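You operate a simulated robot arm through the tools that you are given. There is no shell and no other tool. Be economical: measure what you need, move in short steps, check, and stop when the job is done.

You are at the controls of a simulated robot arm. One attempt, no reset.

TASK
Uncap both valve block ports and fit D7 to IN and D5 to OUT, each dabbed in sealant first.
Fine: lay the caps on the rubber strip.

It is judged by the outcome, as a careful person would: the job done as asked, and still so three seconds after it is handed in. It fails if anything else is knocked over, pushed out of place, dropped, spilled or broken. A push-on lid holds only when it is set on centred and level and pressed home; a screw cap is set on level and turned clockwise until tight.

THE ROBOT
A 7-joint arm with a three-finger gripper, on a carriage that runs on a rail from [0, 2222] to [0, -258] (x, y) and turns from -232 to 100 degrees about z. Base frame: it is fixed where the carriage stands at the start and does not move with it; the origin is on the floor, on the carriage's upright axis, x ahead of it, y to its left, z up; the surface under the hand at the start is at about z = 850. Lengths are in mm, angles in degrees, forces in N, time in s.
With the tool pointing down near the work surface it reaches from about 220 to 720 mm from the robot's upright axis, wherever it stands. Its first joint turns from -115.0 to 115.0 degrees. Places, roughly: blue knob [400, -500, 900]; brass in port [500, -300, 900]; brass out port [500, -400, 900]; brass port [500, -400, 900]; rubber strip [600, -400, 900]; sealant tin [700, -300, 900]. Payload 2.69 kg.
Tool frame: the origin (TCP) lies between the finger pads and is the grasp point; the fingertips stand 30 mm ahead of it; z points along the fingers, y is the line along which they close. The gripper opens to 128 mm. The gripper's body begins 117 mm behind the TCP.
Orientation is told as [roll, pitch, yaw] about the base's x, y, z axes, in that order, counted from this pose: with the fingers straight down and closing along the base's y, the tool's x points along the base's -x, its y along +y and its z along -z.

THE INTERFACE
- The arm moves only by the tool move_arm. Its argument "increments" is a list of rows, each an object (a shift or turn left out is 0, a gripper value left out holds the last) with "angular": the turn, a rotation vector about the base's x, y, z in degrees, a list of three; "translation": the shift along the base's x, y, z in mm, a list of three; "fingers": the closure, from 0 (fully open) to 1 (shut). In form: [{"angular": [rx, ry, rz], "translation": [dx, dy, dz], "fingers": fingers}, ...]. A call has 1 to 10 rows; each row shifts and turns the commanded pose from where the row before left it. Each row takes 0.2 s and may step no farther than 50 mm and 8.6 degrees from the row before; otherwise, or with a gripper value out of range, the whole call is refused. A pose out of reach is approached as far as the arm can. The call stops where the force on the tool passes 90 N (or 10 N more than at its start, if that is more) or the arm is blocked; 0.2 s more then pass. Each finger halts on what it meets, pressing with about 37 N; the grip force reading is that of the motor and also rises with nothing between the fingers. The clock runs only during rows and for 0.2 s after the last one: add rows that do not move to give the fingers time. The reply holds the time, the measured pose of the TCP, the force on the tool along the base axes, the opening and the grip force, in the units named above and with some noise, with the torque about the TCP (base axes, N m) and any sound that the robot's microphone picked up.
- Cameras (640 x 400 px; columns grow to the right, rows downward): "scene" is now at [3.3, 123, 1711.7]; the picture's right is [-0.57, -0.82, 0.00], its down [-0.61, 0.43, -0.67] and it looks along [0.55, -0.38, -0.75] (base axes); focal length 288 px, centre (320, 200). "wrist" rides on the gripper at [58, 54, -131] in the tool frame; the picture's right is [-0.68, 0.74, 0.00], its down [-0.62, -0.57, -0.55] and it looks along [-0.40, -0.37, 0.84] (tool axes); focal length 234 px, centre (320, 200). There is no depth. A picture from a camera that has moved, and an enlarged one, comes with that camera's place and axes in the base frame and with its lens.
- camera(camera): a new picture of that camera. No time passes.
- slide_trunk(by): slides the trunk up (or, below 0, down) by that many mm; the arm and the scene camera ride with it, the base frame stays. It gives what a move gives, with no picture.
- drive_base(legs): drives the robot by 1 to 6 legs, each [ahead, left, turn to the left] in mm, mm and degrees, along the robot's own axes; the way and the turn of a leg run together, so that a leg with both is an arc; at most 1500 mm and 180 degrees a leg. The arm and the cameras ride along, it lands a little off, and it stops where it bumps. It keeps to its track: a leg is cut to what the track allows. It gives what a move gives.
- aim_head(pan, tilt): turns the head with the scene camera to pan (to the left, within 155 degrees either way) and tilt (down, from -29 to 69), counted from straight ahead of the robot. It gives what a move gives.
- enlarge(camera, box): a new picture of the part [left, top, right, bottom] of that camera's present view, enlarged. No time passes.
- hand_in(): hands the job in; it is judged then, once.

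Go step by step. Nothing tells you exact positions but the pictures and the camera data: compare them with the known pose of the tool, close in by small moves and look again before you grip or let go. The budget is 120 turns and 98 pictures, counting those below and the enlarged ones. Unless the task says otherwise, let go and move clear before handing in, and close with one line.

The tools are called after "Call:" by a JSON object that holds its "name" and its "arguments". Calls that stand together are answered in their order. move_arm: Moves the arm, as the interface text tells. Its arguments: {"type":"object","properties":{"increments":{"type":"array","items":{"type":"object","properties":{"angular":{"type":"array","items":{"type":"number"}},"translation":{"type":"array","items":{"type":"number"}},"fingers":{"type":"number"}}}}},"required":["increments"]} The other tools are called the same way: slide_trunk (by) slides the trunk up or down; drive_base (legs) drives the base; aim_head (pan, tilt) turns the head that bears the scene camera; camera (camera) takes a picture; enlarge (camera, box) takes an enlarged picture of a part of a camera's view; hand_in () hands the job in.

At the start:

```text
time: 0.0
ee_pos: [586.6, -73.1, 1164.7]
ee_rot: [0.1, -0.1, 0.0]
contact_force: [-0.7, -1.0, 0.4]
ft_torque: [-0.01, 0.0, 0.0]
grip_width: 128.0
grasp_force: 0.1
trunk travel left (down, up): [-875.0, 115.0]
robot x, y, heading: [-0.9, 0.8, 0.1]
head pan, tilt: [-34.7, 48.3]
```

scene: 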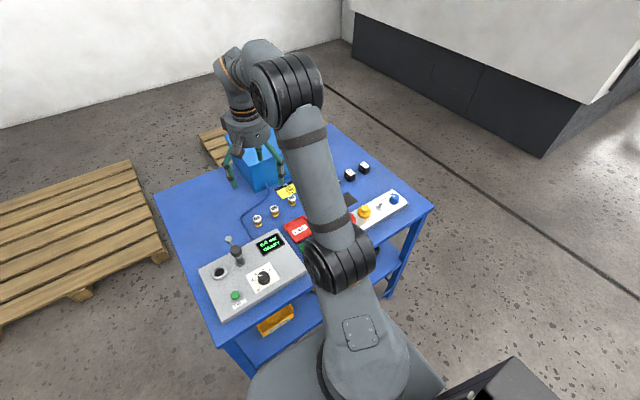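
wrist: 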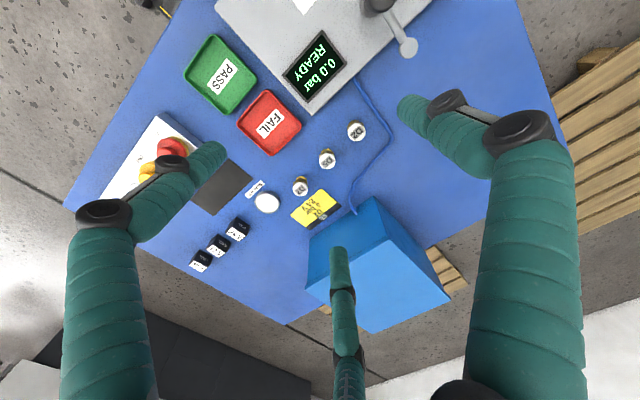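

I see a blue table with a control box, trays, couplings labelled D2/D5/D7, a sealant tin, a rubber strip, and black items. I'll look closer from both cameras.

Call:
{"name": "enlarge", "arguments": {"camera": "wrist", "box": [180, 90, 400, 280]}}

Call:
{"name": "enlarge", "arguments": {"camera": "scene", "box": [180, 130, 440, 330]}}

```text
2.11 times, centred on (290, 185) of wrist
camera zoom: at [528.1, -19.0, 1295.6], right [0.68, 0.74, 0.0], down [0.62, -0.57, 0.55], along [0.4, -0.37, -0.84], focal length 493 px, centre (383, 232)
```

zoom: 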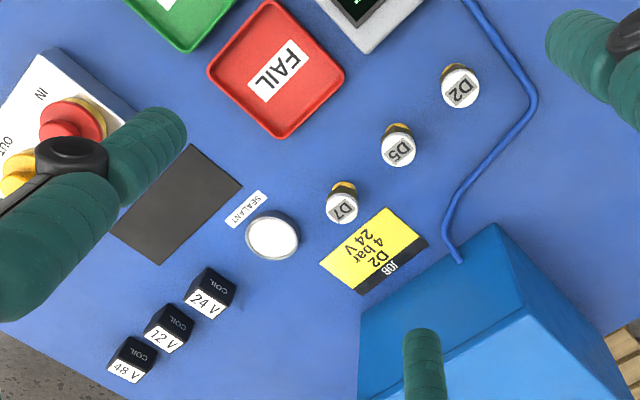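

```text
2.00 times, centred on (310, 230) of scene
camera zoom: at [3.3, 123.0, 1711.7], right [-0.57, -0.82, 0.0], down [-0.61, 0.43, -0.67], along [0.55, -0.38, -0.75], focal length 577 px, centre (340, 140)
```

zoom: 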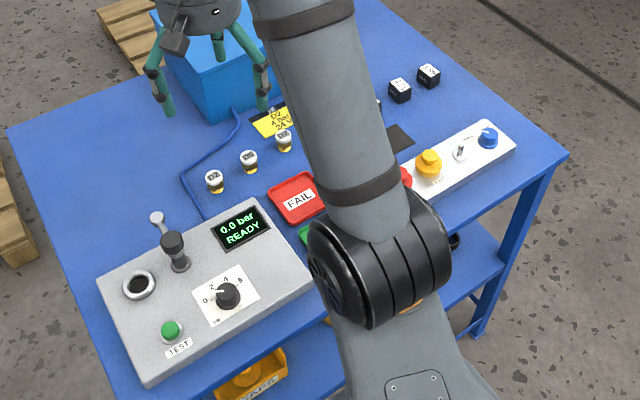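

The three-fingered look of the gripper needs checking, so I'll close it, then move over the valve block and look again.

Call:
{"name": "move_arm", "arguments": {"increments": [{"fingers": 0.7, "translation": [0, -40, 0]}, {"translation": [0, -40, 0]}, {"translation": [0, -40, 0]}, {"translation": [0, -40, 0]}, {"translation": [0, -20, -20]}, {"translation": [0, 0, -20]}, {}, {}]}}

Call:
{"name": "camera", "arguments": {"camera": "wrist"}}

Call:
{"name": "camera", "arguments": {"camera": "scene"}}

```text
time: 1.8
ee_pos: [588.2, -252.2, 1122.5]
ee_rot: [0.1, 0.1, 0.0]
contact_force: [-0.2, 0.2, 0.3]
ft_torque: [0.03, -0.01, 0.0]
grip_width: 38.3
grasp_force: 0.0
trunk travel left (down, up): [-875.0, 115.0]
robot x, y, heading: [-1.1, 1.8, 0.2]
head pan, tilt: [-34.7, 48.3]
```

```text
93 pictures are left
camera wrist: at [527.6, -199.0, 1253.2], right [0.68, 0.74, 0.0], down [0.62, -0.57, 0.55], along [0.4, -0.37, -0.84], focal length 234 px, centre (320, 200)
```

wrist: 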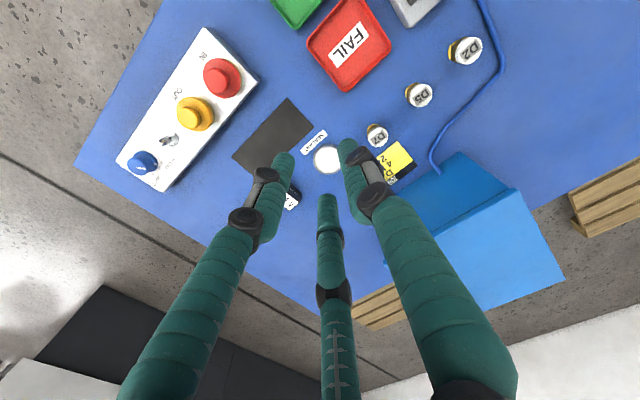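

```text
92 pictures are left
camera scene: at [3.6, 123.0, 1711.7], right [-0.57, -0.82, 0.0], down [-0.61, 0.43, -0.67], along [0.55, -0.38, -0.75], focal length 288 px, centre (320, 200)
```

scene: 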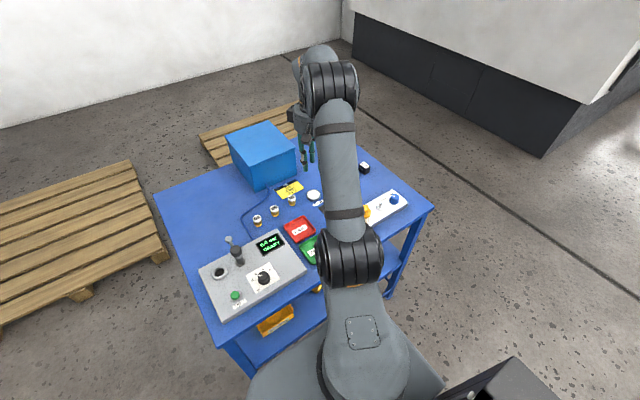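

Call:
{"name": "enlarge", "arguments": {"camera": "wrist", "box": [100, 20, 300, 200]}}

Call:
{"name": "enlarge", "arguments": {"camera": "wrist", "box": [270, 60, 450, 180]}}

Call:
{"name": "enlarge", "arguments": {"camera": "scene", "box": [190, 150, 340, 330]}}

```text
2.22 times, centred on (200, 110) of wrist
camera zoom: at [527.6, -199.0, 1253.2], right [0.68, 0.74, 0.0], down [0.62, -0.57, 0.55], along [0.4, -0.37, -0.84], focal length 520 px, centre (587, 400)
```

zoom: 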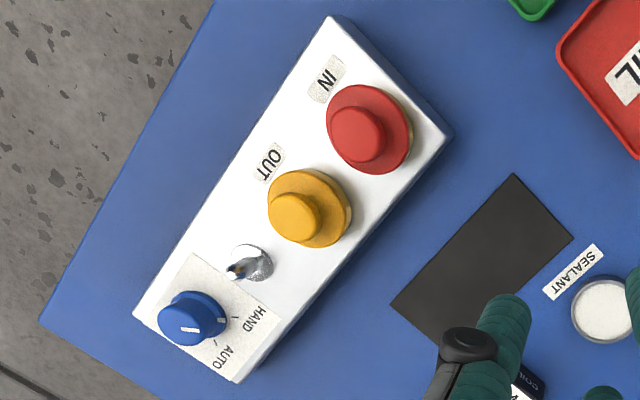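

```text
3.33 times, centred on (360, 120) of wrist
camera zoom: at [527.6, -199.0, 1253.2], right [0.68, 0.74, 0.0], down [0.62, -0.57, 0.55], along [0.4, -0.37, -0.84], focal length 781 px, centre (187, 467)
```

zoom: 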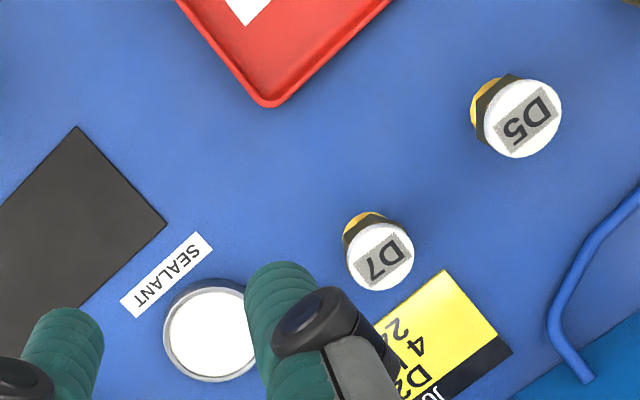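

```text
2.22 times, centred on (265, 240) of scene
camera zoom: at [3.6, 123.0, 1711.7], right [-0.57, -0.82, 0.0], down [-0.61, 0.43, -0.67], along [0.55, -0.38, -0.75], focal length 641 px, centre (442, 111)
```

zoom: 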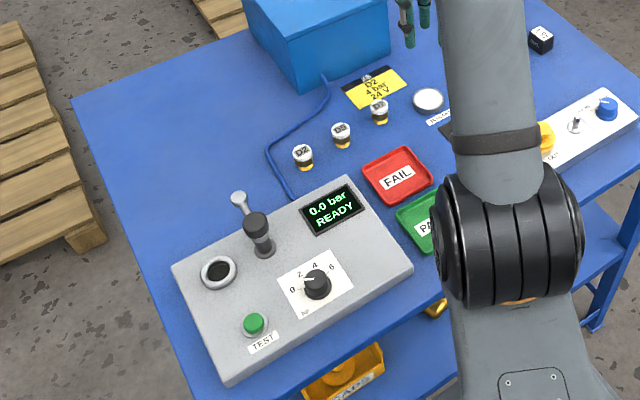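

Tin is open, about (662,-307); D7 top about (678,-211,882); D5 (669,-131,882); strip spans x 540–603, y −429…−284. I'll move nearer the valve block for accurate positions.

Call:
{"name": "move_arm", "arguments": {"increments": [{"translation": [-40, 0, -15]}, {"translation": [-40, 0, -15]}, {"translation": [-40, 0, -15]}, {"translation": [-40, 0, -15]}, {"translation": [-20, 0, 0]}, {}]}}

Call:
{"name": "camera", "arguments": {"camera": "wrist"}}

Call:
{"name": "enlarge", "arguments": {"camera": "scene", "box": [280, 120, 460, 260]}}

```text
time: 3.2
ee_pos: [407.9, -252.4, 1062.8]
ee_rot: [0.0, 0.0, 0.0]
contact_force: [0.6, 0.4, -0.3]
ft_torque: [0.03, 0.0, -0.04]
grip_width: 38.5
grasp_force: 0.0
trunk travel left (down, up): [-875.0, 115.0]
robot x, y, heading: [-0.2, -1.3, -0.1]
head pan, tilt: [-34.7, 48.3]
```

```text
88 pictures are left
camera wrist: at [347.7, -200.0, 1194.3], right [0.68, 0.74, 0.0], down [0.62, -0.57, 0.55], along [0.4, -0.37, -0.84], focal length 234 px, centre (320, 200)
```

wrist: 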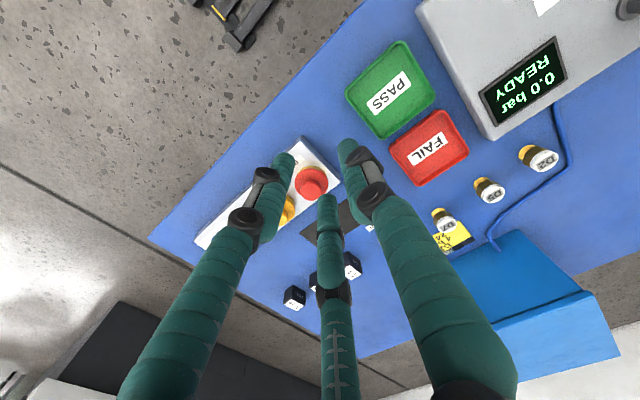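

```text
2.86 times, centred on (370, 190) of scene
camera zoom: at [3.5, 123.0, 1711.7], right [-0.57, -0.82, 0.0], down [-0.61, 0.43, -0.67], along [0.55, -0.38, -0.75], focal length 824 px, centre (177, 229)
```

zoom: 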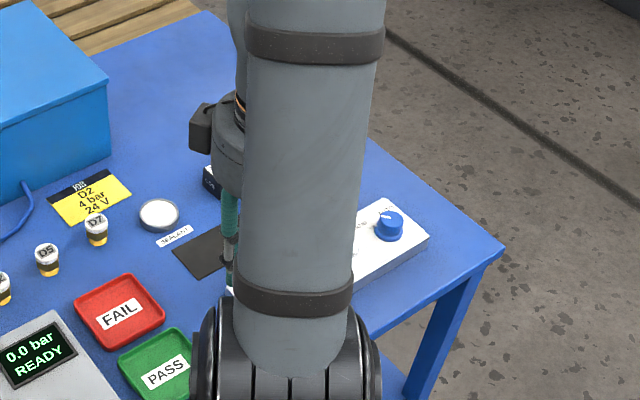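

I'll drive the carriage to y≈-220 so that everything lies better within reach.

Call:
{"name": "drive_base", "arguments": {"legs": [[0, -220, 0]]}}

Call:
{"name": "aim_head", "arguments": {"pan": 0, "tilt": 52}}

Call:
{"name": "camera", "arguments": {"camera": "scene"}}

Call:
{"name": "camera", "arguments": {"camera": "wrist"}}

```text
time: 4.9
ee_pos: [407.9, -471.0, 1063.8]
ee_rot: [0.0, 0.0, 0.1]
contact_force: [0.6, -0.5, -0.5]
ft_torque: [0.06, -0.03, 0.0]
grip_width: 38.5
grasp_force: 0.1
trunk travel left (down, up): [-875.0, 115.0]
robot x, y, heading: [-2.1, -219.3, 0.1]
head pan, tilt: [-34.7, 48.3]
```

```text
time: 5.9
ee_pos: [407.7, -471.6, 1062.8]
ee_rot: [0.0, -0.1, -0.1]
contact_force: [0.9, 0.3, -0.4]
ft_torque: [0.0, -0.01, 0.01]
grip_width: 38.6
grasp_force: 0.1
trunk travel left (down, up): [-875.0, 115.0]
robot x, y, heading: [-2.0, -220.0, 0.1]
head pan, tilt: [0.0, 52.0]
```

```text
86 pictures are left
camera scene: at [13.9, -50.8, 1706.7], right [0.0, -1.0, 0.0], down [-0.79, 0.0, -0.62], along [0.62, 0.0, -0.79], focal length 288 px, centre (320, 200)
```

scene: 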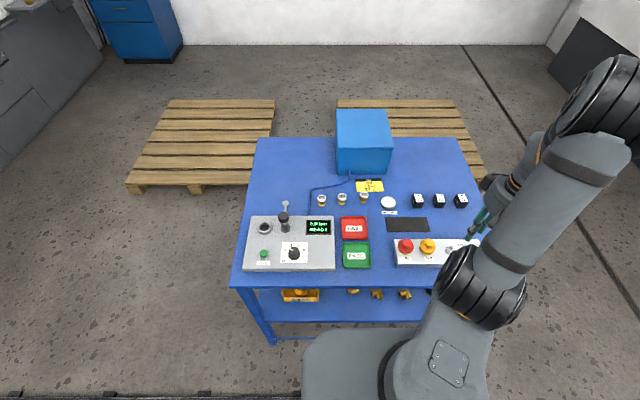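

```text
85 pictures are left
camera wrist: at [348.0, -418.2, 1194.4], right [0.68, 0.74, 0.0], down [0.62, -0.57, 0.55], along [0.4, -0.37, -0.84], focal length 234 px, centre (320, 200)
```

wrist: 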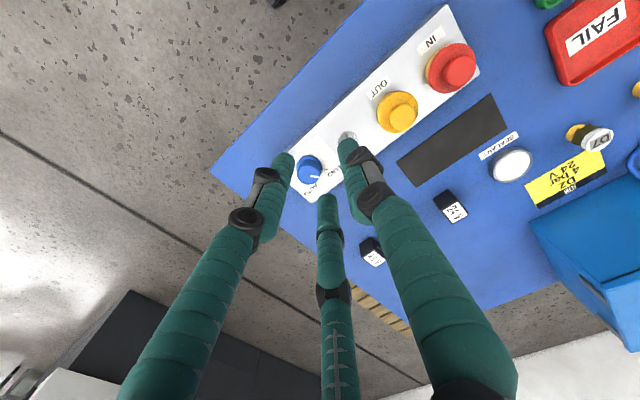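

Call:
{"name": "enlarge", "arguments": {"camera": "scene", "box": [300, 170, 480, 280]}}

Call:
{"name": "enlarge", "arguments": {"camera": "wrist", "box": [360, 20, 520, 140]}}

```text
3.56 times, centred on (390, 225) of scene
camera zoom: at [13.9, -50.8, 1706.7], right [0.0, -1.0, 0.0], down [-0.79, 0.0, -0.62], along [0.62, 0.0, -0.79], focal length 1026 px, centre (71, 111)
```

zoom: 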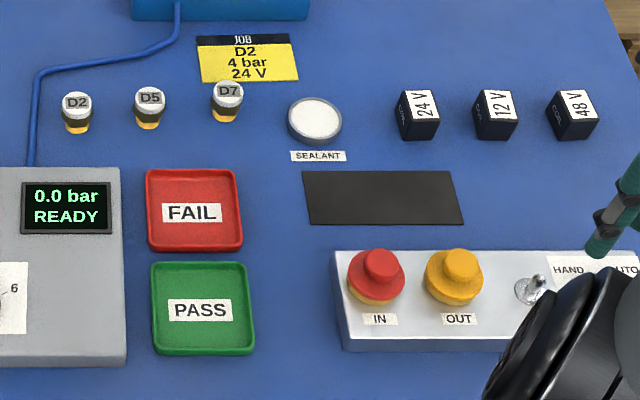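

```text
3.33 times, centred on (440, 80) of wrist
camera zoom: at [348.0, -418.2, 1194.4], right [0.68, 0.74, 0.0], down [0.62, -0.57, 0.55], along [0.4, -0.37, -0.84], focal length 781 px, centre (-80, 600)
```

zoom: 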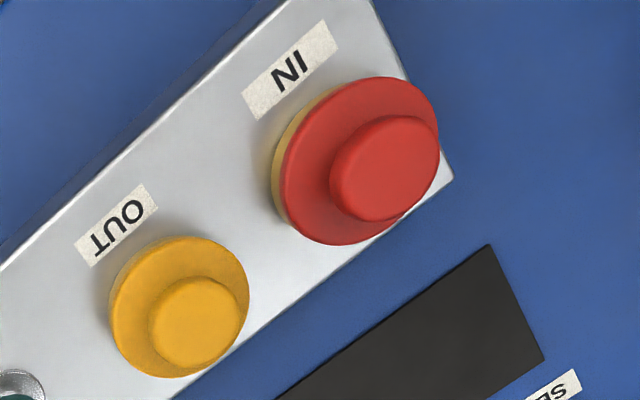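

Red cap knob top is at about (460.5,-324.6,920), yellow at (460,-392.5,920), knobs ~32 mm wide with ~53 mm brims. I'll move above the red cap and check alignment.

Call:
{"name": "move_arm", "arguments": {"increments": [{"fingers": 0.53, "translation": [13, 37, 0]}, {"translation": [13, 37, 0]}, {"translation": [13, 37, 0]}, {"translation": [13.7, 35.6, -30]}, {"translation": [0, 0, -35]}, {}]}}

Call:
{"name": "camera", "arguments": {"camera": "wrist"}}

Call:
{"name": "enlarge", "arguments": {"camera": "scene", "box": [340, 180, 480, 280]}}

```text
time: 7.3
ee_pos: [459.9, -325.7, 1000.5]
ee_rot: [-0.1, 0.1, 0.0]
contact_force: [0.1, 0.6, -0.8]
ft_torque: [-0.06, -0.06, 0.03]
grip_width: 59.9
grasp_force: 0.0
trunk travel left (down, up): [-875.0, 115.0]
robot x, y, heading: [3.6, -218.0, -0.1]
head pan, tilt: [0.0, 52.0]
```

```text
82 pictures are left
camera wrist: at [400.3, -272.2, 1131.5], right [0.68, 0.74, 0.0], down [0.62, -0.57, 0.55], along [0.4, -0.37, -0.84], focal length 234 px, centre (320, 200)
```

wrist: 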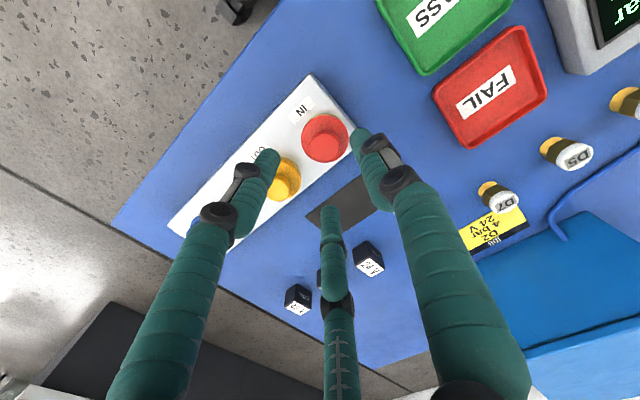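

```text
4.00 times, centred on (410, 230) of scene
camera zoom: at [13.4, -49.3, 1706.6], right [0.0, -1.0, 0.0], down [-0.79, 0.0, -0.62], along [0.62, 0.0, -0.79], focal length 1154 px, centre (-40, 80)
```

zoom: 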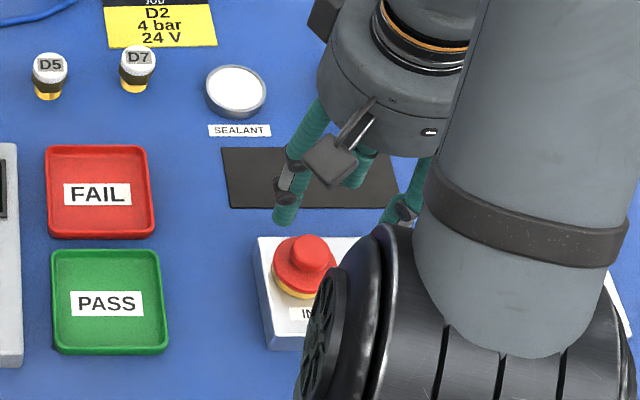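

Call:
{"name": "move_arm", "arguments": {"increments": [{"translation": [1.5, 2, -35]}, {}]}}

Call:
{"name": "enlarge", "arguments": {"camera": "wrist", "box": [230, 80, 410, 240]}}

```text
time: 7.9
ee_pos: [460.0, -322.8, 963.6]
ee_rot: [0.1, -0.1, 0.0]
contact_force: [-0.1, 0.6, 0.4]
ft_torque: [0.03, -0.02, 0.0]
grip_width: 60.4
grasp_force: 0.0
trunk travel left (down, up): [-875.0, 115.0]
robot x, y, heading: [-3.7, -216.7, -0.0]
head pan, tilt: [0.0, 52.0]
```

```text
2.50 times, centred on (320, 160) of wrist
camera zoom: at [400.0, -270.7, 1095.2], right [0.68, 0.74, 0.0], down [0.62, -0.57, 0.55], along [0.41, -0.37, -0.84], focal length 585 px, centre (320, 300)
```

zoom: 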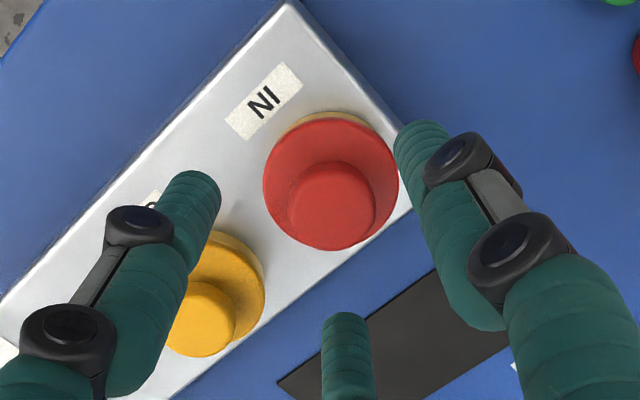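

Call:
{"name": "move_arm", "arguments": {"increments": [{"translation": [1, 4, -13]}, {"translation": [0, 0, -12]}, {}]}}

Call:
{"name": "enlarge", "arguments": {"camera": "wrist", "box": [230, 80, 410, 240]}}

```text
time: 8.7
ee_pos: [462.4, -318.4, 939.7]
ee_rot: [0.0, 0.0, 0.0]
contact_force: [0.5, 0.5, 0.3]
ft_torque: [-0.01, -0.03, 0.02]
grip_width: 60.2
grasp_force: 0.0
trunk travel left (down, up): [-875.0, 115.0]
robot x, y, heading: [0.9, -217.1, 0.2]
head pan, tilt: [0.0, 52.0]
```

```text
2.50 times, centred on (320, 160) of wrist
camera zoom: at [403.2, -265.6, 1070.3], right [0.68, 0.74, 0.0], down [0.62, -0.57, 0.55], along [0.4, -0.37, -0.84], focal length 585 px, centre (320, 300)
```

zoom: 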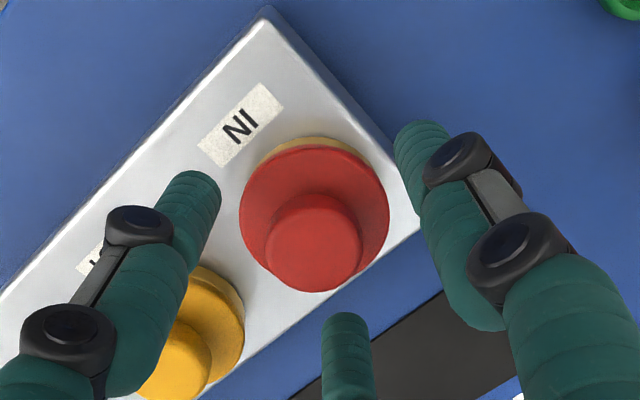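

Call:
{"name": "move_arm", "arguments": {"increments": [{"translation": [-1.5, 0, -4]}, {"fingers": 1.0}, {}, {}, {}, {}]}}

Call:
{"name": "enlarge", "arguments": {"camera": "wrist", "box": [230, 80, 410, 240]}}

```text
time: 10.1
ee_pos: [460.7, -319.4, 934.7]
ee_rot: [-0.1, -0.1, 0.0]
contact_force: [-0.7, -0.4, -0.3]
ft_torque: [-0.02, 0.01, 0.0]
grip_width: 26.7
grasp_force: 37.4
trunk travel left (down, up): [-875.0, 115.0]
robot x, y, heading: [0.9, -218.2, 0.2]
head pan, tilt: [0.0, 52.0]
heard: snap
```

```text
2.50 times, centred on (320, 160) of wrist
camera zoom: at [401.5, -266.0, 1066.3], right [0.68, 0.74, 0.0], down [0.62, -0.57, 0.55], along [0.4, -0.37, -0.84], focal length 585 px, centre (320, 300)
```

zoom: 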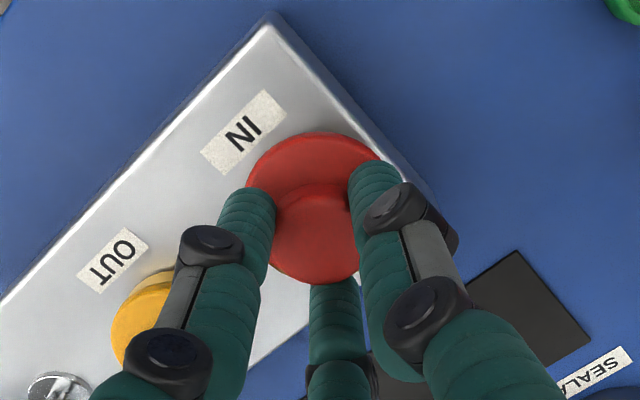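

Gripped at 26.7 mm with a "snap" (cap likely sprung loose). Now pull straight up gently.

Call:
{"name": "move_arm", "arguments": {"increments": [{"translation": [0, 0, 5]}, {"translation": [0, 0, 5]}, {"translation": [0, 0, 10]}, {"translation": [0, 0, 20]}, {"translation": [0, 0, 20]}]}}

Call:
{"name": "camera", "arguments": {"camera": "wrist"}}

```text
time: 11.3
ee_pos: [460.6, -318.8, 995.5]
ee_rot: [-0.1, 0.0, 0.1]
contact_force: [-0.5, -0.6, 0.5]
ft_torque: [-0.03, -0.01, 0.03]
grip_width: 26.5
grasp_force: 37.2
trunk travel left (down, up): [-875.0, 115.0]
robot x, y, heading: [-0.6, -219.0, -0.1]
head pan, tilt: [0.0, 52.0]
```

```text
77 pictures are left
camera wrist: at [400.8, -266.2, 1125.8], right [0.68, 0.74, 0.0], down [0.62, -0.57, 0.55], along [0.4, -0.37, -0.84], focal length 234 px, centre (320, 200)
```

wrist: 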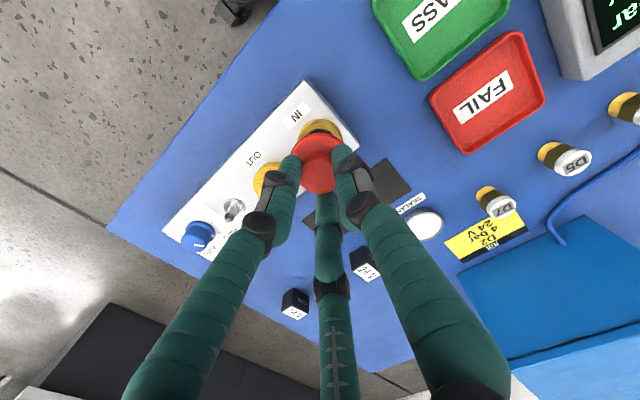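

The red cap is off. I'll carry it to the strip (571, -322) and lower it.

Call:
{"name": "move_arm", "arguments": {"increments": [{"translation": [37, -1, 0]}, {"translation": [37, -1, 0]}, {"translation": [37, -1, 0]}, {"translation": [0, 0, -40]}, {"translation": [0, 0, -35]}, {}]}}

Call:
{"name": "camera", "arguments": {"camera": "wrist"}}

Call:
{"name": "enlarge", "arguments": {"camera": "scene", "box": [340, 170, 480, 280]}}

```text
time: 12.7
ee_pos: [571.2, -323.2, 918.1]
ee_rot: [0.1, -0.1, -0.1]
contact_force: [0.2, -1.6, 0.1]
ft_torque: [-0.01, -0.03, 0.0]
grip_width: 26.6
grasp_force: 36.5
trunk travel left (down, up): [-875.0, 115.0]
robot x, y, heading: [0.2, -219.5, -0.2]
head pan, tilt: [0.0, 52.0]
```

```text
76 pictures are left
camera wrist: at [511.9, -269.3, 1049.1], right [0.68, 0.74, 0.0], down [0.62, -0.57, 0.55], along [0.4, -0.37, -0.84], focal length 234 px, centre (320, 200)
```

wrist: 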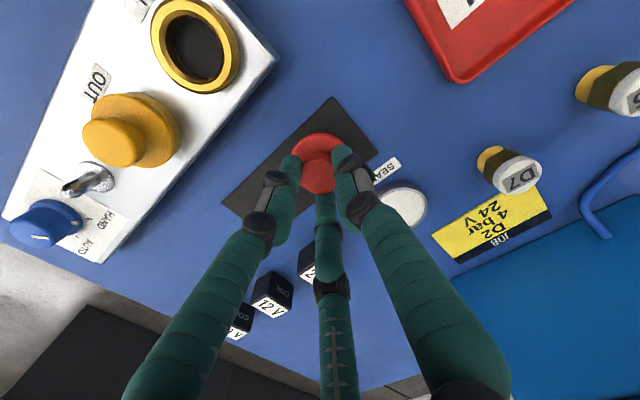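

```text
3.64 times, centred on (410, 225) of scene
camera zoom: at [13.0, -50.5, 1706.7], right [0.0, -1.0, 0.0], down [-0.79, 0.0, -0.62], along [0.62, 0.0, -0.79], focal length 1049 px, centre (-7, 109)
```

zoom: 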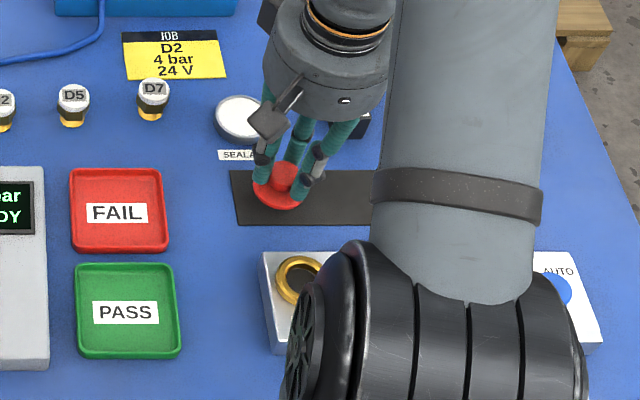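

The port is a brass ring with a bore. I'll lower the cap to the strip in small steps until contact.

Call:
{"name": "move_arm", "arguments": {"increments": [{"translation": [0, 0, -8]}, {"translation": [0, 0, -4]}, {"translation": [0, 0, -3]}, {"translation": [0, 0, -2]}]}}

Call:
{"name": "enlarge", "arguments": {"camera": "scene", "box": [375, 205, 435, 240]}}

```text
time: 13.7
ee_pos: [571.0, -321.3, 901.2]
ee_rot: [0.1, 0.0, 0.0]
contact_force: [0.1, -0.5, -0.1]
ft_torque: [0.01, -0.03, -0.02]
grip_width: 26.5
grasp_force: 36.4
trunk travel left (down, up): [-875.0, 115.0]
robot x, y, heading: [-3.4, -218.4, -0.1]
head pan, tilt: [0.0, 52.0]
```

```text
10.67 times, centred on (405, 222) of scene
camera zoom: at [13.8, -50.5, 1706.7], right [0.0, -1.0, 0.0], down [-0.79, 0.0, -0.62], along [0.62, 0.0, -0.79], focal length 3078 px, centre (-587, -40)
```

zoom: 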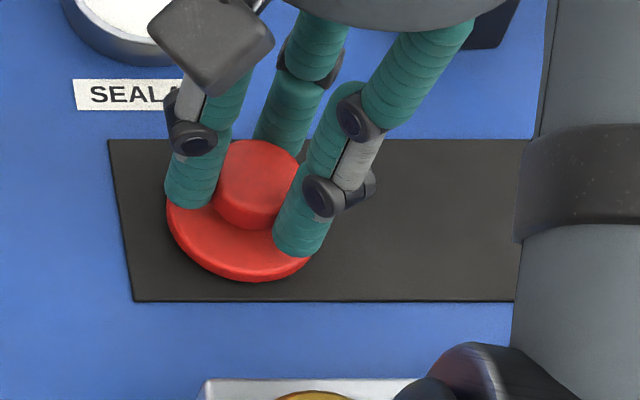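

Call:
{"name": "move_arm", "arguments": {"increments": [{"translation": [0, 0, -2]}, {"translation": [0, 0, -2]}, {"translation": [0, 0, -2]}]}}

```text
time: 14.5
ee_pos: [570.6, -321.1, 896.5]
ee_rot: [-0.1, -0.1, 0.0]
contact_force: [-0.1, -0.1, -0.4]
ft_torque: [-0.01, 0.02, -0.01]
grip_width: 26.6
grasp_force: 37.0
trunk travel left (down, up): [-875.0, 115.0]
robot x, y, heading: [-0.8, -219.8, -0.1]
head pan, tilt: [0.0, 52.0]
```

Call:
{"name": "move_arm", "arguments": {"increments": [{"translation": [0, 0, -2]}, {"translation": [0, 0, -1.5]}, {"translation": [0, 0, -1.5]}]}}

Call:
{"name": "enlarge", "arguments": {"camera": "scene", "box": [375, 205, 435, 240]}}

```text
time: 15.3
ee_pos: [570.8, -321.7, 896.1]
ee_rot: [0.0, -0.5, 0.0]
contact_force: [1.6, 0.5, 41.1]
ft_torque: [0.07, 0.22, -0.07]
grip_width: 26.1
grasp_force: 37.2
trunk travel left (down, up): [-875.0, 115.0]
robot x, y, heading: [-0.8, -215.7, -0.2]
head pan, tilt: [0.0, 52.0]
```

```text
10.67 times, centred on (405, 222) of scene
camera zoom: at [8.4, -49.4, 1707.2], right [0.0, -1.0, 0.0], down [-0.79, 0.0, -0.62], along [0.62, 0.0, -0.79], focal length 3078 px, centre (-587, -40)
```

zoom: 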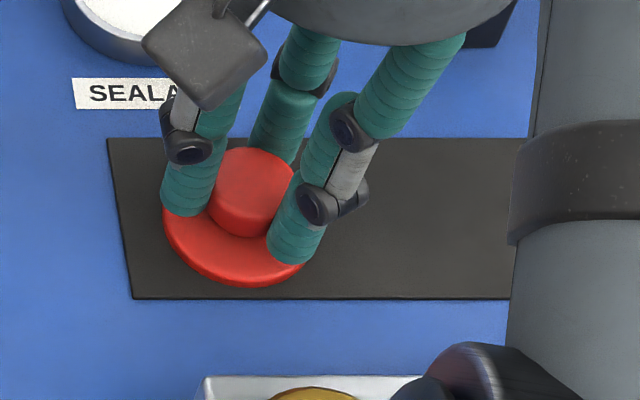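

Cap is down (contact). Relieve the pressure, release, rise.

Call:
{"name": "move_arm", "arguments": {"increments": [{"translation": [0, 0, 2]}, {"translation": [0, 0, 2]}, {"fingers": 0.5}, {}, {}, {"translation": [0, 0, 40]}, {"translation": [0, 0, 40]}]}}

Call:
{"name": "camera", "arguments": {"camera": "wrist"}}

```text
time: 16.9
ee_pos: [570.8, -321.8, 976.1]
ee_rot: [0.0, 0.1, 0.1]
contact_force: [0.5, -0.4, 0.0]
ft_torque: [-0.02, 0.01, 0.02]
grip_width: 64.0
grasp_force: 0.0
trunk travel left (down, up): [-875.0, 115.0]
robot x, y, heading: [-3.2, -220.5, 0.1]
head pan, tilt: [0.0, 52.0]
```

```text
72 pictures are left
camera wrist: at [512.3, -269.7, 1108.1], right [0.68, 0.74, 0.0], down [0.62, -0.57, 0.55], along [0.4, -0.37, -0.84], focal length 234 px, centre (320, 200)
```

wrist: 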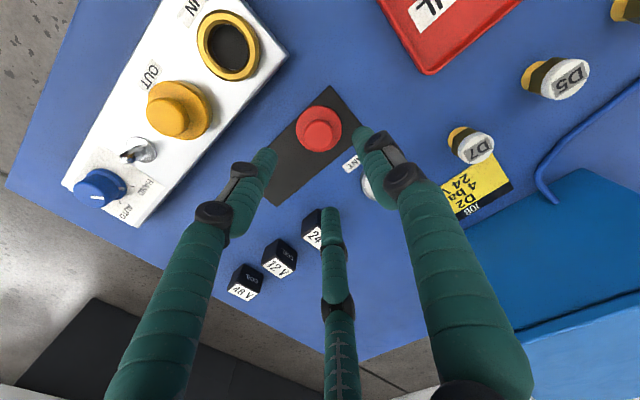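

Red cap lies on the strip. Now above the yellow cap.

Call:
{"name": "move_arm", "arguments": {"increments": [{"fingers": 0.53, "translation": [-37, -22, 10]}, {"translation": [-37, -22, 0]}, {"translation": [-37, -21, 0]}, {"translation": [0, 0, -23]}, {}]}}

Call:
{"name": "enlarge", "arguments": {"camera": "wrist", "box": [230, 80, 410, 240]}}

```text
time: 18.1
ee_pos: [458.9, -387.5, 962.0]
ee_rot: [0.1, -0.1, 0.0]
contact_force: [-0.3, -0.8, -0.1]
ft_torque: [0.01, -0.04, 0.01]
grip_width: 60.3
grasp_force: 0.0
trunk travel left (down, up): [-875.0, 115.0]
robot x, y, heading: [-4.6, -216.6, 0.1]
head pan, tilt: [0.0, 52.0]
```

```text
2.50 times, centred on (320, 160) of wrist
camera zoom: at [399.0, -334.8, 1094.1], right [0.68, 0.74, 0.0], down [0.62, -0.57, 0.55], along [0.41, -0.37, -0.84], focal length 585 px, centre (320, 300)
```

zoom: 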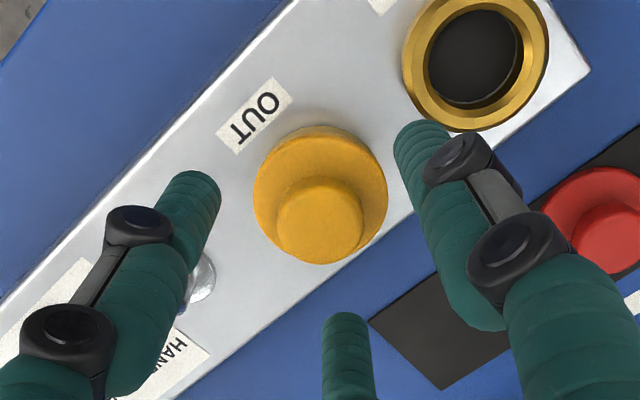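

Call:
{"name": "move_arm", "arguments": {"increments": [{"translation": [1, -1, -12]}, {"translation": [0, 0, -11]}, {}]}}

Call:
{"name": "enlarge", "arguments": {"camera": "wrist", "box": [230, 80, 410, 240]}}

```text
time: 18.9
ee_pos: [461.7, -387.4, 940.3]
ee_rot: [0.0, 0.0, 0.1]
contact_force: [-0.1, 0.1, 0.2]
ft_torque: [-0.03, 0.0, 0.02]
grip_width: 59.9
grasp_force: 0.0
trunk travel left (down, up): [-875.0, 115.0]
robot x, y, heading: [-2.3, -218.4, 0.3]
head pan, tilt: [0.0, 52.0]
```

```text
2.50 times, centred on (320, 160) of wrist
camera zoom: at [402.3, -335.1, 1071.1], right [0.68, 0.74, 0.0], down [0.62, -0.57, 0.55], along [0.4, -0.37, -0.84], focal length 585 px, centre (320, 300)
```

zoom: 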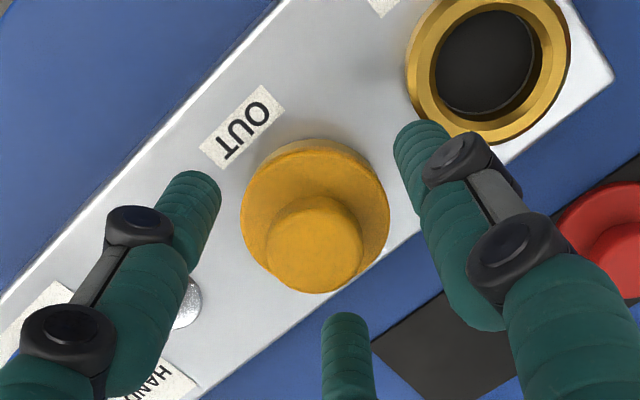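

Call:
{"name": "move_arm", "arguments": {"increments": [{"translation": [-1.5, 0, -4.5]}, {"fingers": 1.0}, {}, {}, {}, {}, {"translation": [0, 0, 5]}, {"translation": [0, 0, 5]}, {"translation": [0, 0, 20]}, {"translation": [0, 0, 20]}]}}

Call:
{"name": "camera", "arguments": {"camera": "wrist"}}

```text
time: 21.1
ee_pos: [461.3, -386.9, 984.7]
ee_rot: [0.1, 0.0, 0.1]
contact_force: [0.8, -0.3, 0.0]
ft_torque: [-0.03, -0.02, -0.04]
grip_width: 27.3
grasp_force: 37.1
trunk travel left (down, up): [-875.0, 115.0]
robot x, y, heading: [1.2, -217.6, 0.1]
head pan, tilt: [0.0, 52.0]
heard: snap
```

```text
69 pictures are left
camera wrist: at [401.3, -334.5, 1116.9], right [0.68, 0.74, 0.0], down [0.62, -0.57, 0.55], along [0.4, -0.37, -0.84], focal length 234 px, centre (320, 200)
```

wrist: 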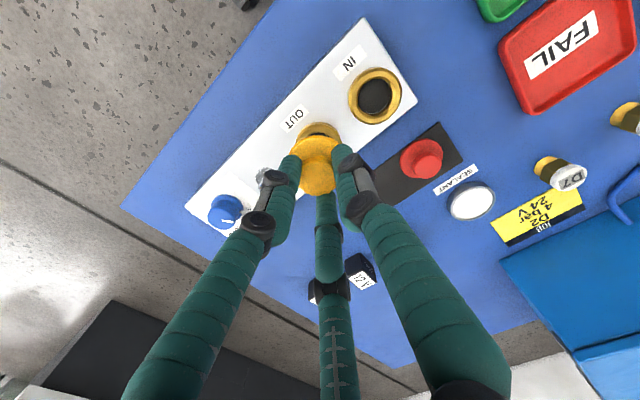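

Call:
{"name": "move_arm", "arguments": {"increments": [{"translation": [37, -2.5, 0]}, {"translation": [37, -2.5, 0]}, {"translation": [36, -3, 0]}, {"translation": [0, 0, -40]}, {"translation": [0, 0, -38]}, {"translation": [0, 0, -5]}, {}]}}

Call:
{"name": "camera", "arguments": {"camera": "wrist"}}

```text
time: 22.7
ee_pos: [572.3, -397.0, 901.2]
ee_rot: [0.0, 0.0, 0.0]
contact_force: [1.0, 0.4, -0.4]
ft_torque: [0.02, 0.05, 0.0]
grip_width: 26.8
grasp_force: 37.2
trunk travel left (down, up): [-875.0, 115.0]
robot x, y, heading: [-0.9, -223.1, -0.1]
head pan, tilt: [0.0, 52.0]
```

```text
68 pictures are left
camera wrist: at [512.9, -344.2, 1033.1], right [0.68, 0.74, 0.0], down [0.62, -0.57, 0.55], along [0.4, -0.37, -0.84], focal length 234 px, centre (320, 200)
```

wrist: 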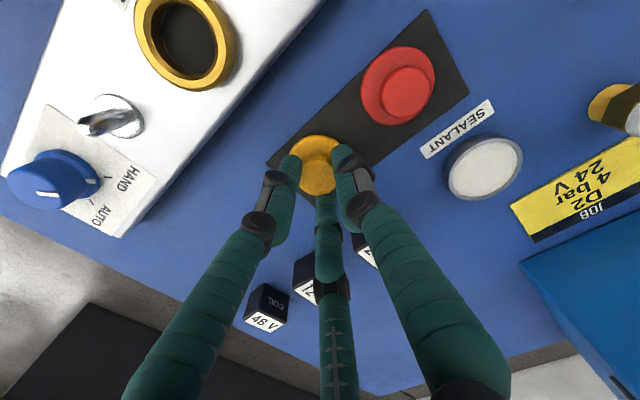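

Call:
{"name": "move_arm", "arguments": {"increments": [{"translation": [-1, 4, -2]}, {"translation": [0, 0, -2]}, {"translation": [0, 0, -1.5]}, {"translation": [0, 0, -1]}]}}

```text
time: 23.7
ee_pos: [569.4, -392.9, 895.7]
ee_rot: [0.0, -0.1, 0.1]
contact_force: [-1.5, -1.5, 6.4]
ft_torque: [-0.09, 0.1, -0.01]
grip_width: 26.8
grasp_force: 36.6
trunk travel left (down, up): [-875.0, 115.0]
robot x, y, heading: [-3.1, -218.7, -0.3]
head pan, tilt: [0.0, 52.0]
```

Call:
{"name": "move_arm", "arguments": {"increments": [{"translation": [0, 0, 1]}, {"fingers": 0.55}, {}, {}, {"translation": [0, 0, 40]}, {"translation": [0, 0, 40]}, {"translation": [35, 45, 0]}, {"translation": [35, 45, 0]}, {"translation": [30, 45, 0]}, {"translation": [7, 46, 0]}]}}

Call:
{"name": "camera", "arguments": {"camera": "wrist"}}

Call:
{"name": "enlarge", "arguments": {"camera": "scene", "box": [310, 170, 470, 270]}}

```text
refused: row 7 steps farther than a row can; nothing moved
```

```text
67 pictures are left
camera wrist: at [510.4, -339.3, 1027.7], right [0.68, 0.74, 0.0], down [0.61, -0.57, 0.55], along [0.41, -0.37, -0.84], focal length 234 px, centre (320, 200)
```

wrist: 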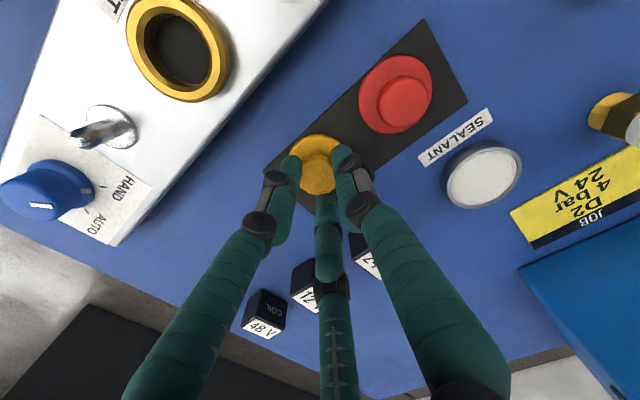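

```text
4.00 times, centred on (390, 220) of scene
camera zoom: at [12.7, -50.5, 1706.8], right [0.0, -1.0, 0.0], down [-0.79, 0.0, -0.62], along [0.62, 0.0, -0.79], focal length 1154 px, centre (40, 120)
```

zoom: 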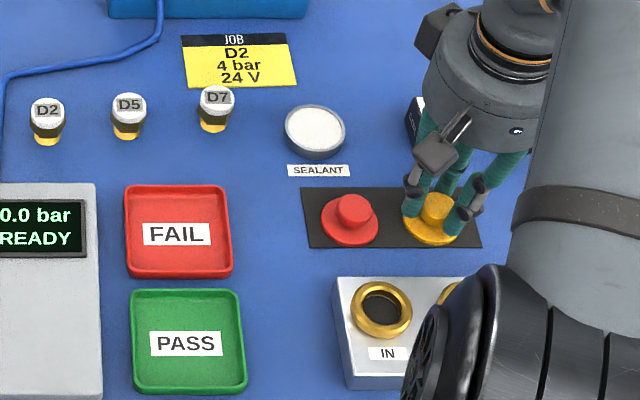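

Call:
{"name": "move_arm", "arguments": {"increments": [{"translation": [0, 0, 1]}, {"fingers": 0.55}, {}, {}, {"translation": [0, 0, 40]}, {"translation": [0, 0, 40]}, {"translation": [27, 40, 5]}, {"translation": [27, 40, 5]}, {"translation": [27, 40, 5]}, {"translation": [27, 40, 0]}]}}

Call:
{"name": "camera", "arguments": {"camera": "wrist"}}

Call:
{"name": "enlarge", "arguments": {"camera": "scene", "box": [310, 170, 470, 270]}}

```text
time: 25.9
ee_pos: [674.8, -228.9, 992.0]
ee_rot: [-0.1, -0.1, 0.1]
contact_force: [0.2, 0.9, -0.3]
ft_torque: [-0.03, 0.06, 0.01]
grip_width: 57.6
grasp_force: 0.1
trunk travel left (down, up): [-875.0, 115.0]
robot x, y, heading: [-0.2, -216.1, -0.0]
head pan, tilt: [0.0, 52.0]
```

```text
65 pictures are left
camera wrist: at [616.4, -175.6, 1123.8], right [0.68, 0.74, 0.0], down [0.62, -0.56, 0.55], along [0.4, -0.37, -0.84], focal length 234 px, centre (320, 200)
```

wrist: 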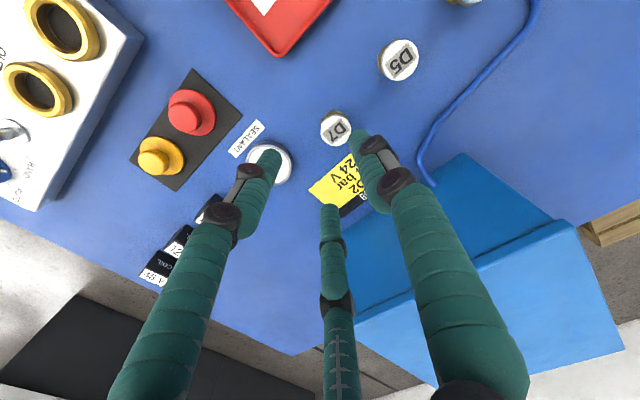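

```text
4.00 times, centred on (390, 220) of scene
camera zoom: at [14.9, -48.2, 1706.4], right [0.0, -1.0, 0.0], down [-0.79, 0.0, -0.62], along [0.62, 0.0, -0.79], focal length 1154 px, centre (40, 120)
```

zoom: 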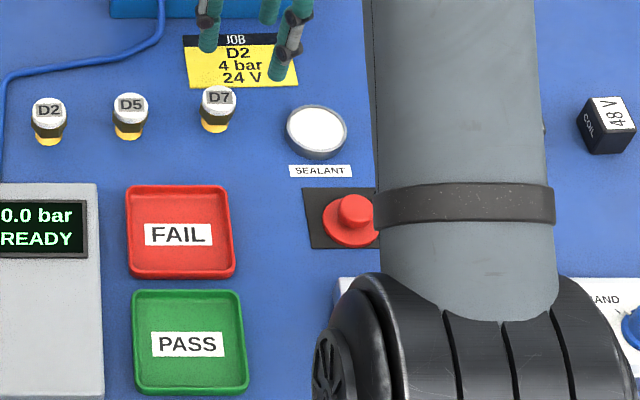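

Call:
{"name": "move_arm", "arguments": {"increments": [{"translation": [4, 16.5, -40]}, {}]}}

Call:
{"name": "enlarge", "arguments": {"camera": "wrist", "box": [230, 80, 410, 240]}}

Call:
{"name": "enlarge", "arguments": {"camera": "scene", "box": [310, 180, 410, 250]}}

```text
time: 26.5
ee_pos: [677.8, -213.7, 952.7]
ee_rot: [0.0, -0.2, -0.1]
contact_force: [-0.8, -0.4, 0.8]
ft_torque: [0.07, -0.01, 0.02]
grip_width: 57.9
grasp_force: 0.0
trunk travel left (down, up): [-875.0, 115.0]
robot x, y, heading: [-0.9, -218.4, -0.0]
head pan, tilt: [0.0, 52.0]
```

```text
2.50 times, centred on (320, 160) of wrist
camera zoom: at [618.6, -161.8, 1083.4], right [0.68, 0.74, 0.0], down [0.61, -0.57, 0.55], along [0.41, -0.37, -0.84], focal length 585 px, centre (320, 300)
```

zoom: 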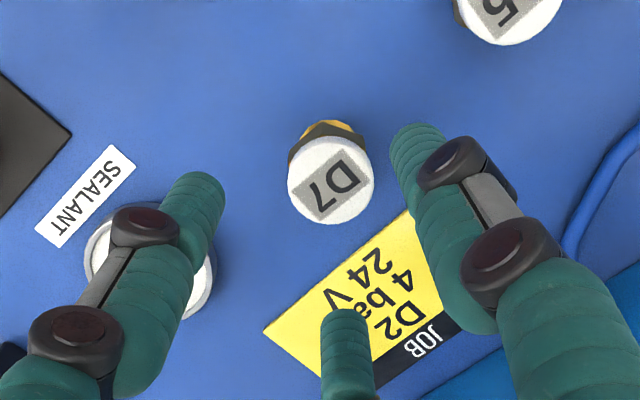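

```text
5.71 times, centred on (360, 215) of scene
camera zoom: at [11.7, -51.9, 1706.9], right [0.0, -1.0, 0.0], down [-0.79, 0.0, -0.62], along [0.62, 0.0, -0.79], focal length 1649 px, centre (91, 114)
```

zoom: 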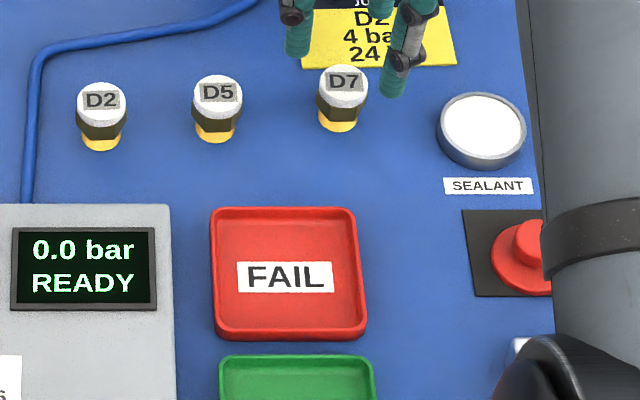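

Call:
{"name": "move_arm", "arguments": {"increments": [{"translation": [2, 2.5, -29]}, {}]}}

Call:
{"name": "enlarge", "arguments": {"camera": "wrist", "box": [230, 80, 410, 240]}}

```text
time: 27.1
ee_pos: [681.0, -211.3, 923.3]
ee_rot: [0.0, -0.1, 0.1]
contact_force: [-0.6, 1.0, -0.5]
ft_torque: [0.02, -0.02, 0.01]
grip_width: 57.4
grasp_force: 0.0
trunk travel left (down, up): [-875.0, 115.0]
robot x, y, heading: [-0.8, -218.8, 0.1]
head pan, tilt: [0.0, 52.0]
```

```text
2.50 times, centred on (320, 160) of wrist
camera zoom: at [621.6, -159.1, 1054.6], right [0.68, 0.74, 0.0], down [0.62, -0.57, 0.55], along [0.4, -0.37, -0.84], focal length 585 px, centre (320, 300)
```

zoom: 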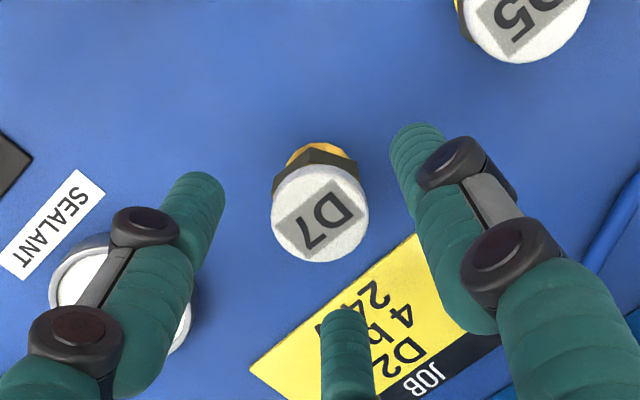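

Call:
{"name": "move_arm", "arguments": {"increments": [{"translation": [0, 0.5, -13]}, {"translation": [0, 0, -12]}, {"fingers": 1.0}, {}, {}, {}, {}]}}

Call:
{"name": "enlarge", "arguments": {"camera": "wrist", "box": [230, 80, 410, 240]}}

Call:
{"name": "enlarge", "arguments": {"camera": "scene", "box": [310, 180, 410, 250]}}

```text
time: 28.7
ee_pos: [682.5, -212.1, 896.7]
ee_rot: [-0.1, 0.1, 0.1]
contact_force: [-0.3, 0.7, -0.2]
ft_torque: [0.01, 0.02, 0.01]
grip_width: 31.7
grasp_force: 36.7
trunk travel left (down, up): [-875.0, 115.0]
robot x, y, heading: [-1.0, -217.0, 0.0]
head pan, tilt: [0.0, 52.0]
```

```text
2.50 times, centred on (320, 160) of wrist
camera zoom: at [622.6, -159.2, 1028.8], right [0.68, 0.74, 0.0], down [0.62, -0.57, 0.55], along [0.4, -0.37, -0.84], focal length 585 px, centre (320, 300)
```

zoom: 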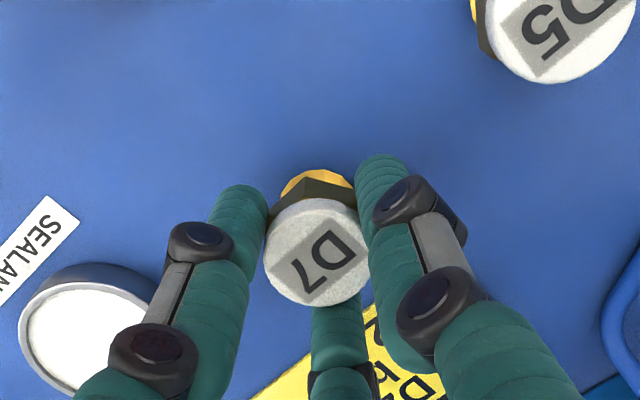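

```text
5.71 times, centred on (360, 215) of scene
camera zoom: at [14.0, -50.5, 1706.7], right [0.0, -1.0, 0.0], down [-0.79, 0.0, -0.62], along [0.62, 0.0, -0.79], focal length 1649 px, centre (91, 114)
```

zoom: 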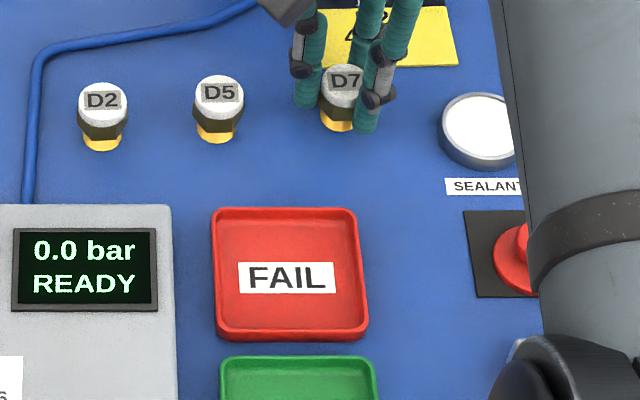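

Gripped D7 (31.7 mm); its bottom is ~47 mm below the TCP. Lift and move toward the tin, then look.

Call:
{"name": "move_arm", "arguments": {"increments": [{"translation": [0, 0, 20]}, {"translation": [0, 0, 40]}, {"translation": [-12, -30, 0]}, {"translation": [-11, -30, 0]}, {"translation": [0, -30, 0]}, {}]}}

Call:
{"name": "camera", "arguments": {"camera": "wrist"}}

Call:
{"name": "enlarge", "arguments": {"camera": "scene", "box": [330, 150, 450, 240]}}

```text
time: 30.1
ee_pos: [662.8, -302.2, 958.6]
ee_rot: [0.0, -0.1, 0.1]
contact_force: [-0.6, 0.3, -0.8]
ft_torque: [-0.05, -0.01, 0.01]
grip_width: 31.8
grasp_force: 36.7
trunk travel left (down, up): [-875.0, 115.0]
robot x, y, heading: [2.8, -217.7, -0.2]
head pan, tilt: [0.0, 52.0]
```

```text
58 pictures are left
camera wrist: at [602.0, -249.0, 1089.7], right [0.68, 0.74, 0.0], down [0.62, -0.56, 0.55], along [0.4, -0.37, -0.84], focal length 234 px, centre (320, 200)
```

wrist: 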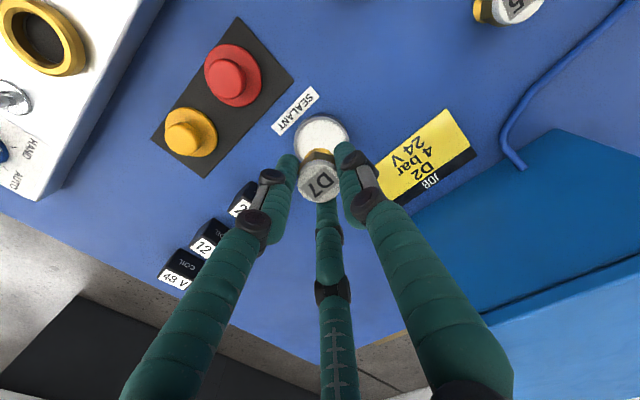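

```text
4.44 times, centred on (390, 195) of scene
camera zoom: at [13.9, -49.2, 1706.6], right [0.0, -1.0, 0.0], down [-0.79, 0.0, -0.62], along [0.62, 0.0, -0.79], focal length 1282 px, centre (9, 222)
```

zoom: 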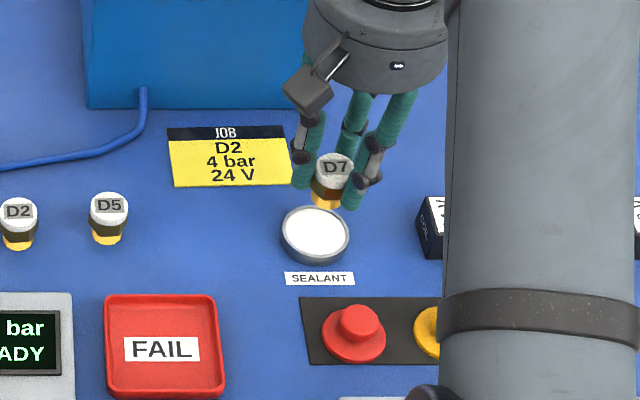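

Call:
{"name": "move_arm", "arguments": {"increments": [{"translation": [-4.5, 3, -26]}, {}]}}

Call:
{"name": "enlarge", "arguments": {"camera": "scene", "box": [360, 175, 420, 220]}}

Call:
{"name": "enlarge", "arguments": {"camera": "wrist", "box": [230, 80, 410, 240]}}

```text
time: 30.7
ee_pos: [655.7, -299.5, 933.3]
ee_rot: [0.0, 0.0, 0.1]
contact_force: [-0.8, -0.8, -0.2]
ft_torque: [0.01, -0.01, -0.01]
grip_width: 31.8
grasp_force: 36.9
trunk travel left (down, up): [-875.0, 115.0]
robot x, y, heading: [1.5, -219.6, 0.3]
head pan, tilt: [0.0, 52.0]
```

```text
8.89 times, centred on (390, 198) of scene
camera zoom: at [13.3, -50.6, 1706.7], right [0.0, -1.0, 0.0], down [-0.79, 0.0, -0.62], along [0.62, 0.0, -0.79], focal length 2565 px, centre (-302, 222)
```

zoom: 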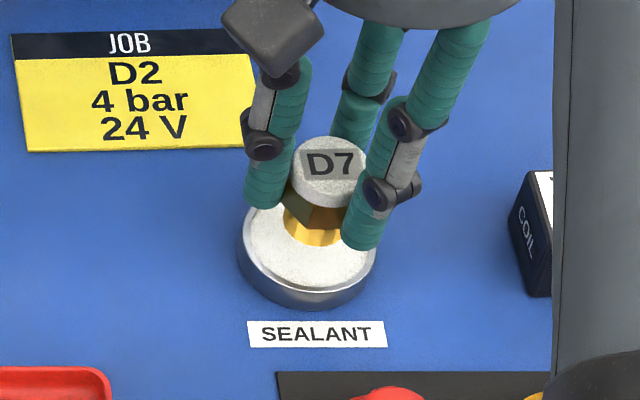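

```text
2.50 times, centred on (320, 160) of wrist
camera zoom: at [596.4, -246.3, 1064.4], right [0.68, 0.74, 0.0], down [0.62, -0.57, 0.55], along [0.4, -0.37, -0.84], focal length 585 px, centre (320, 300)
```

zoom: 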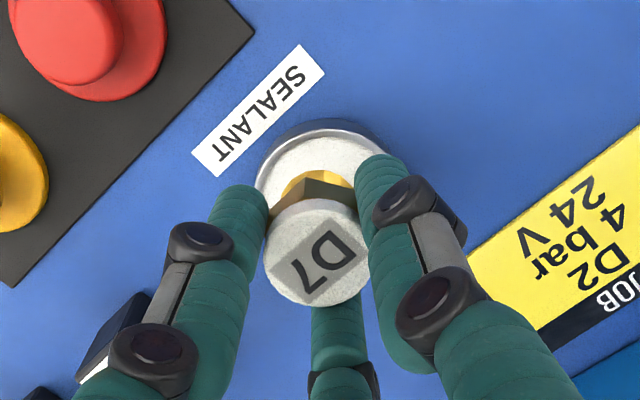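

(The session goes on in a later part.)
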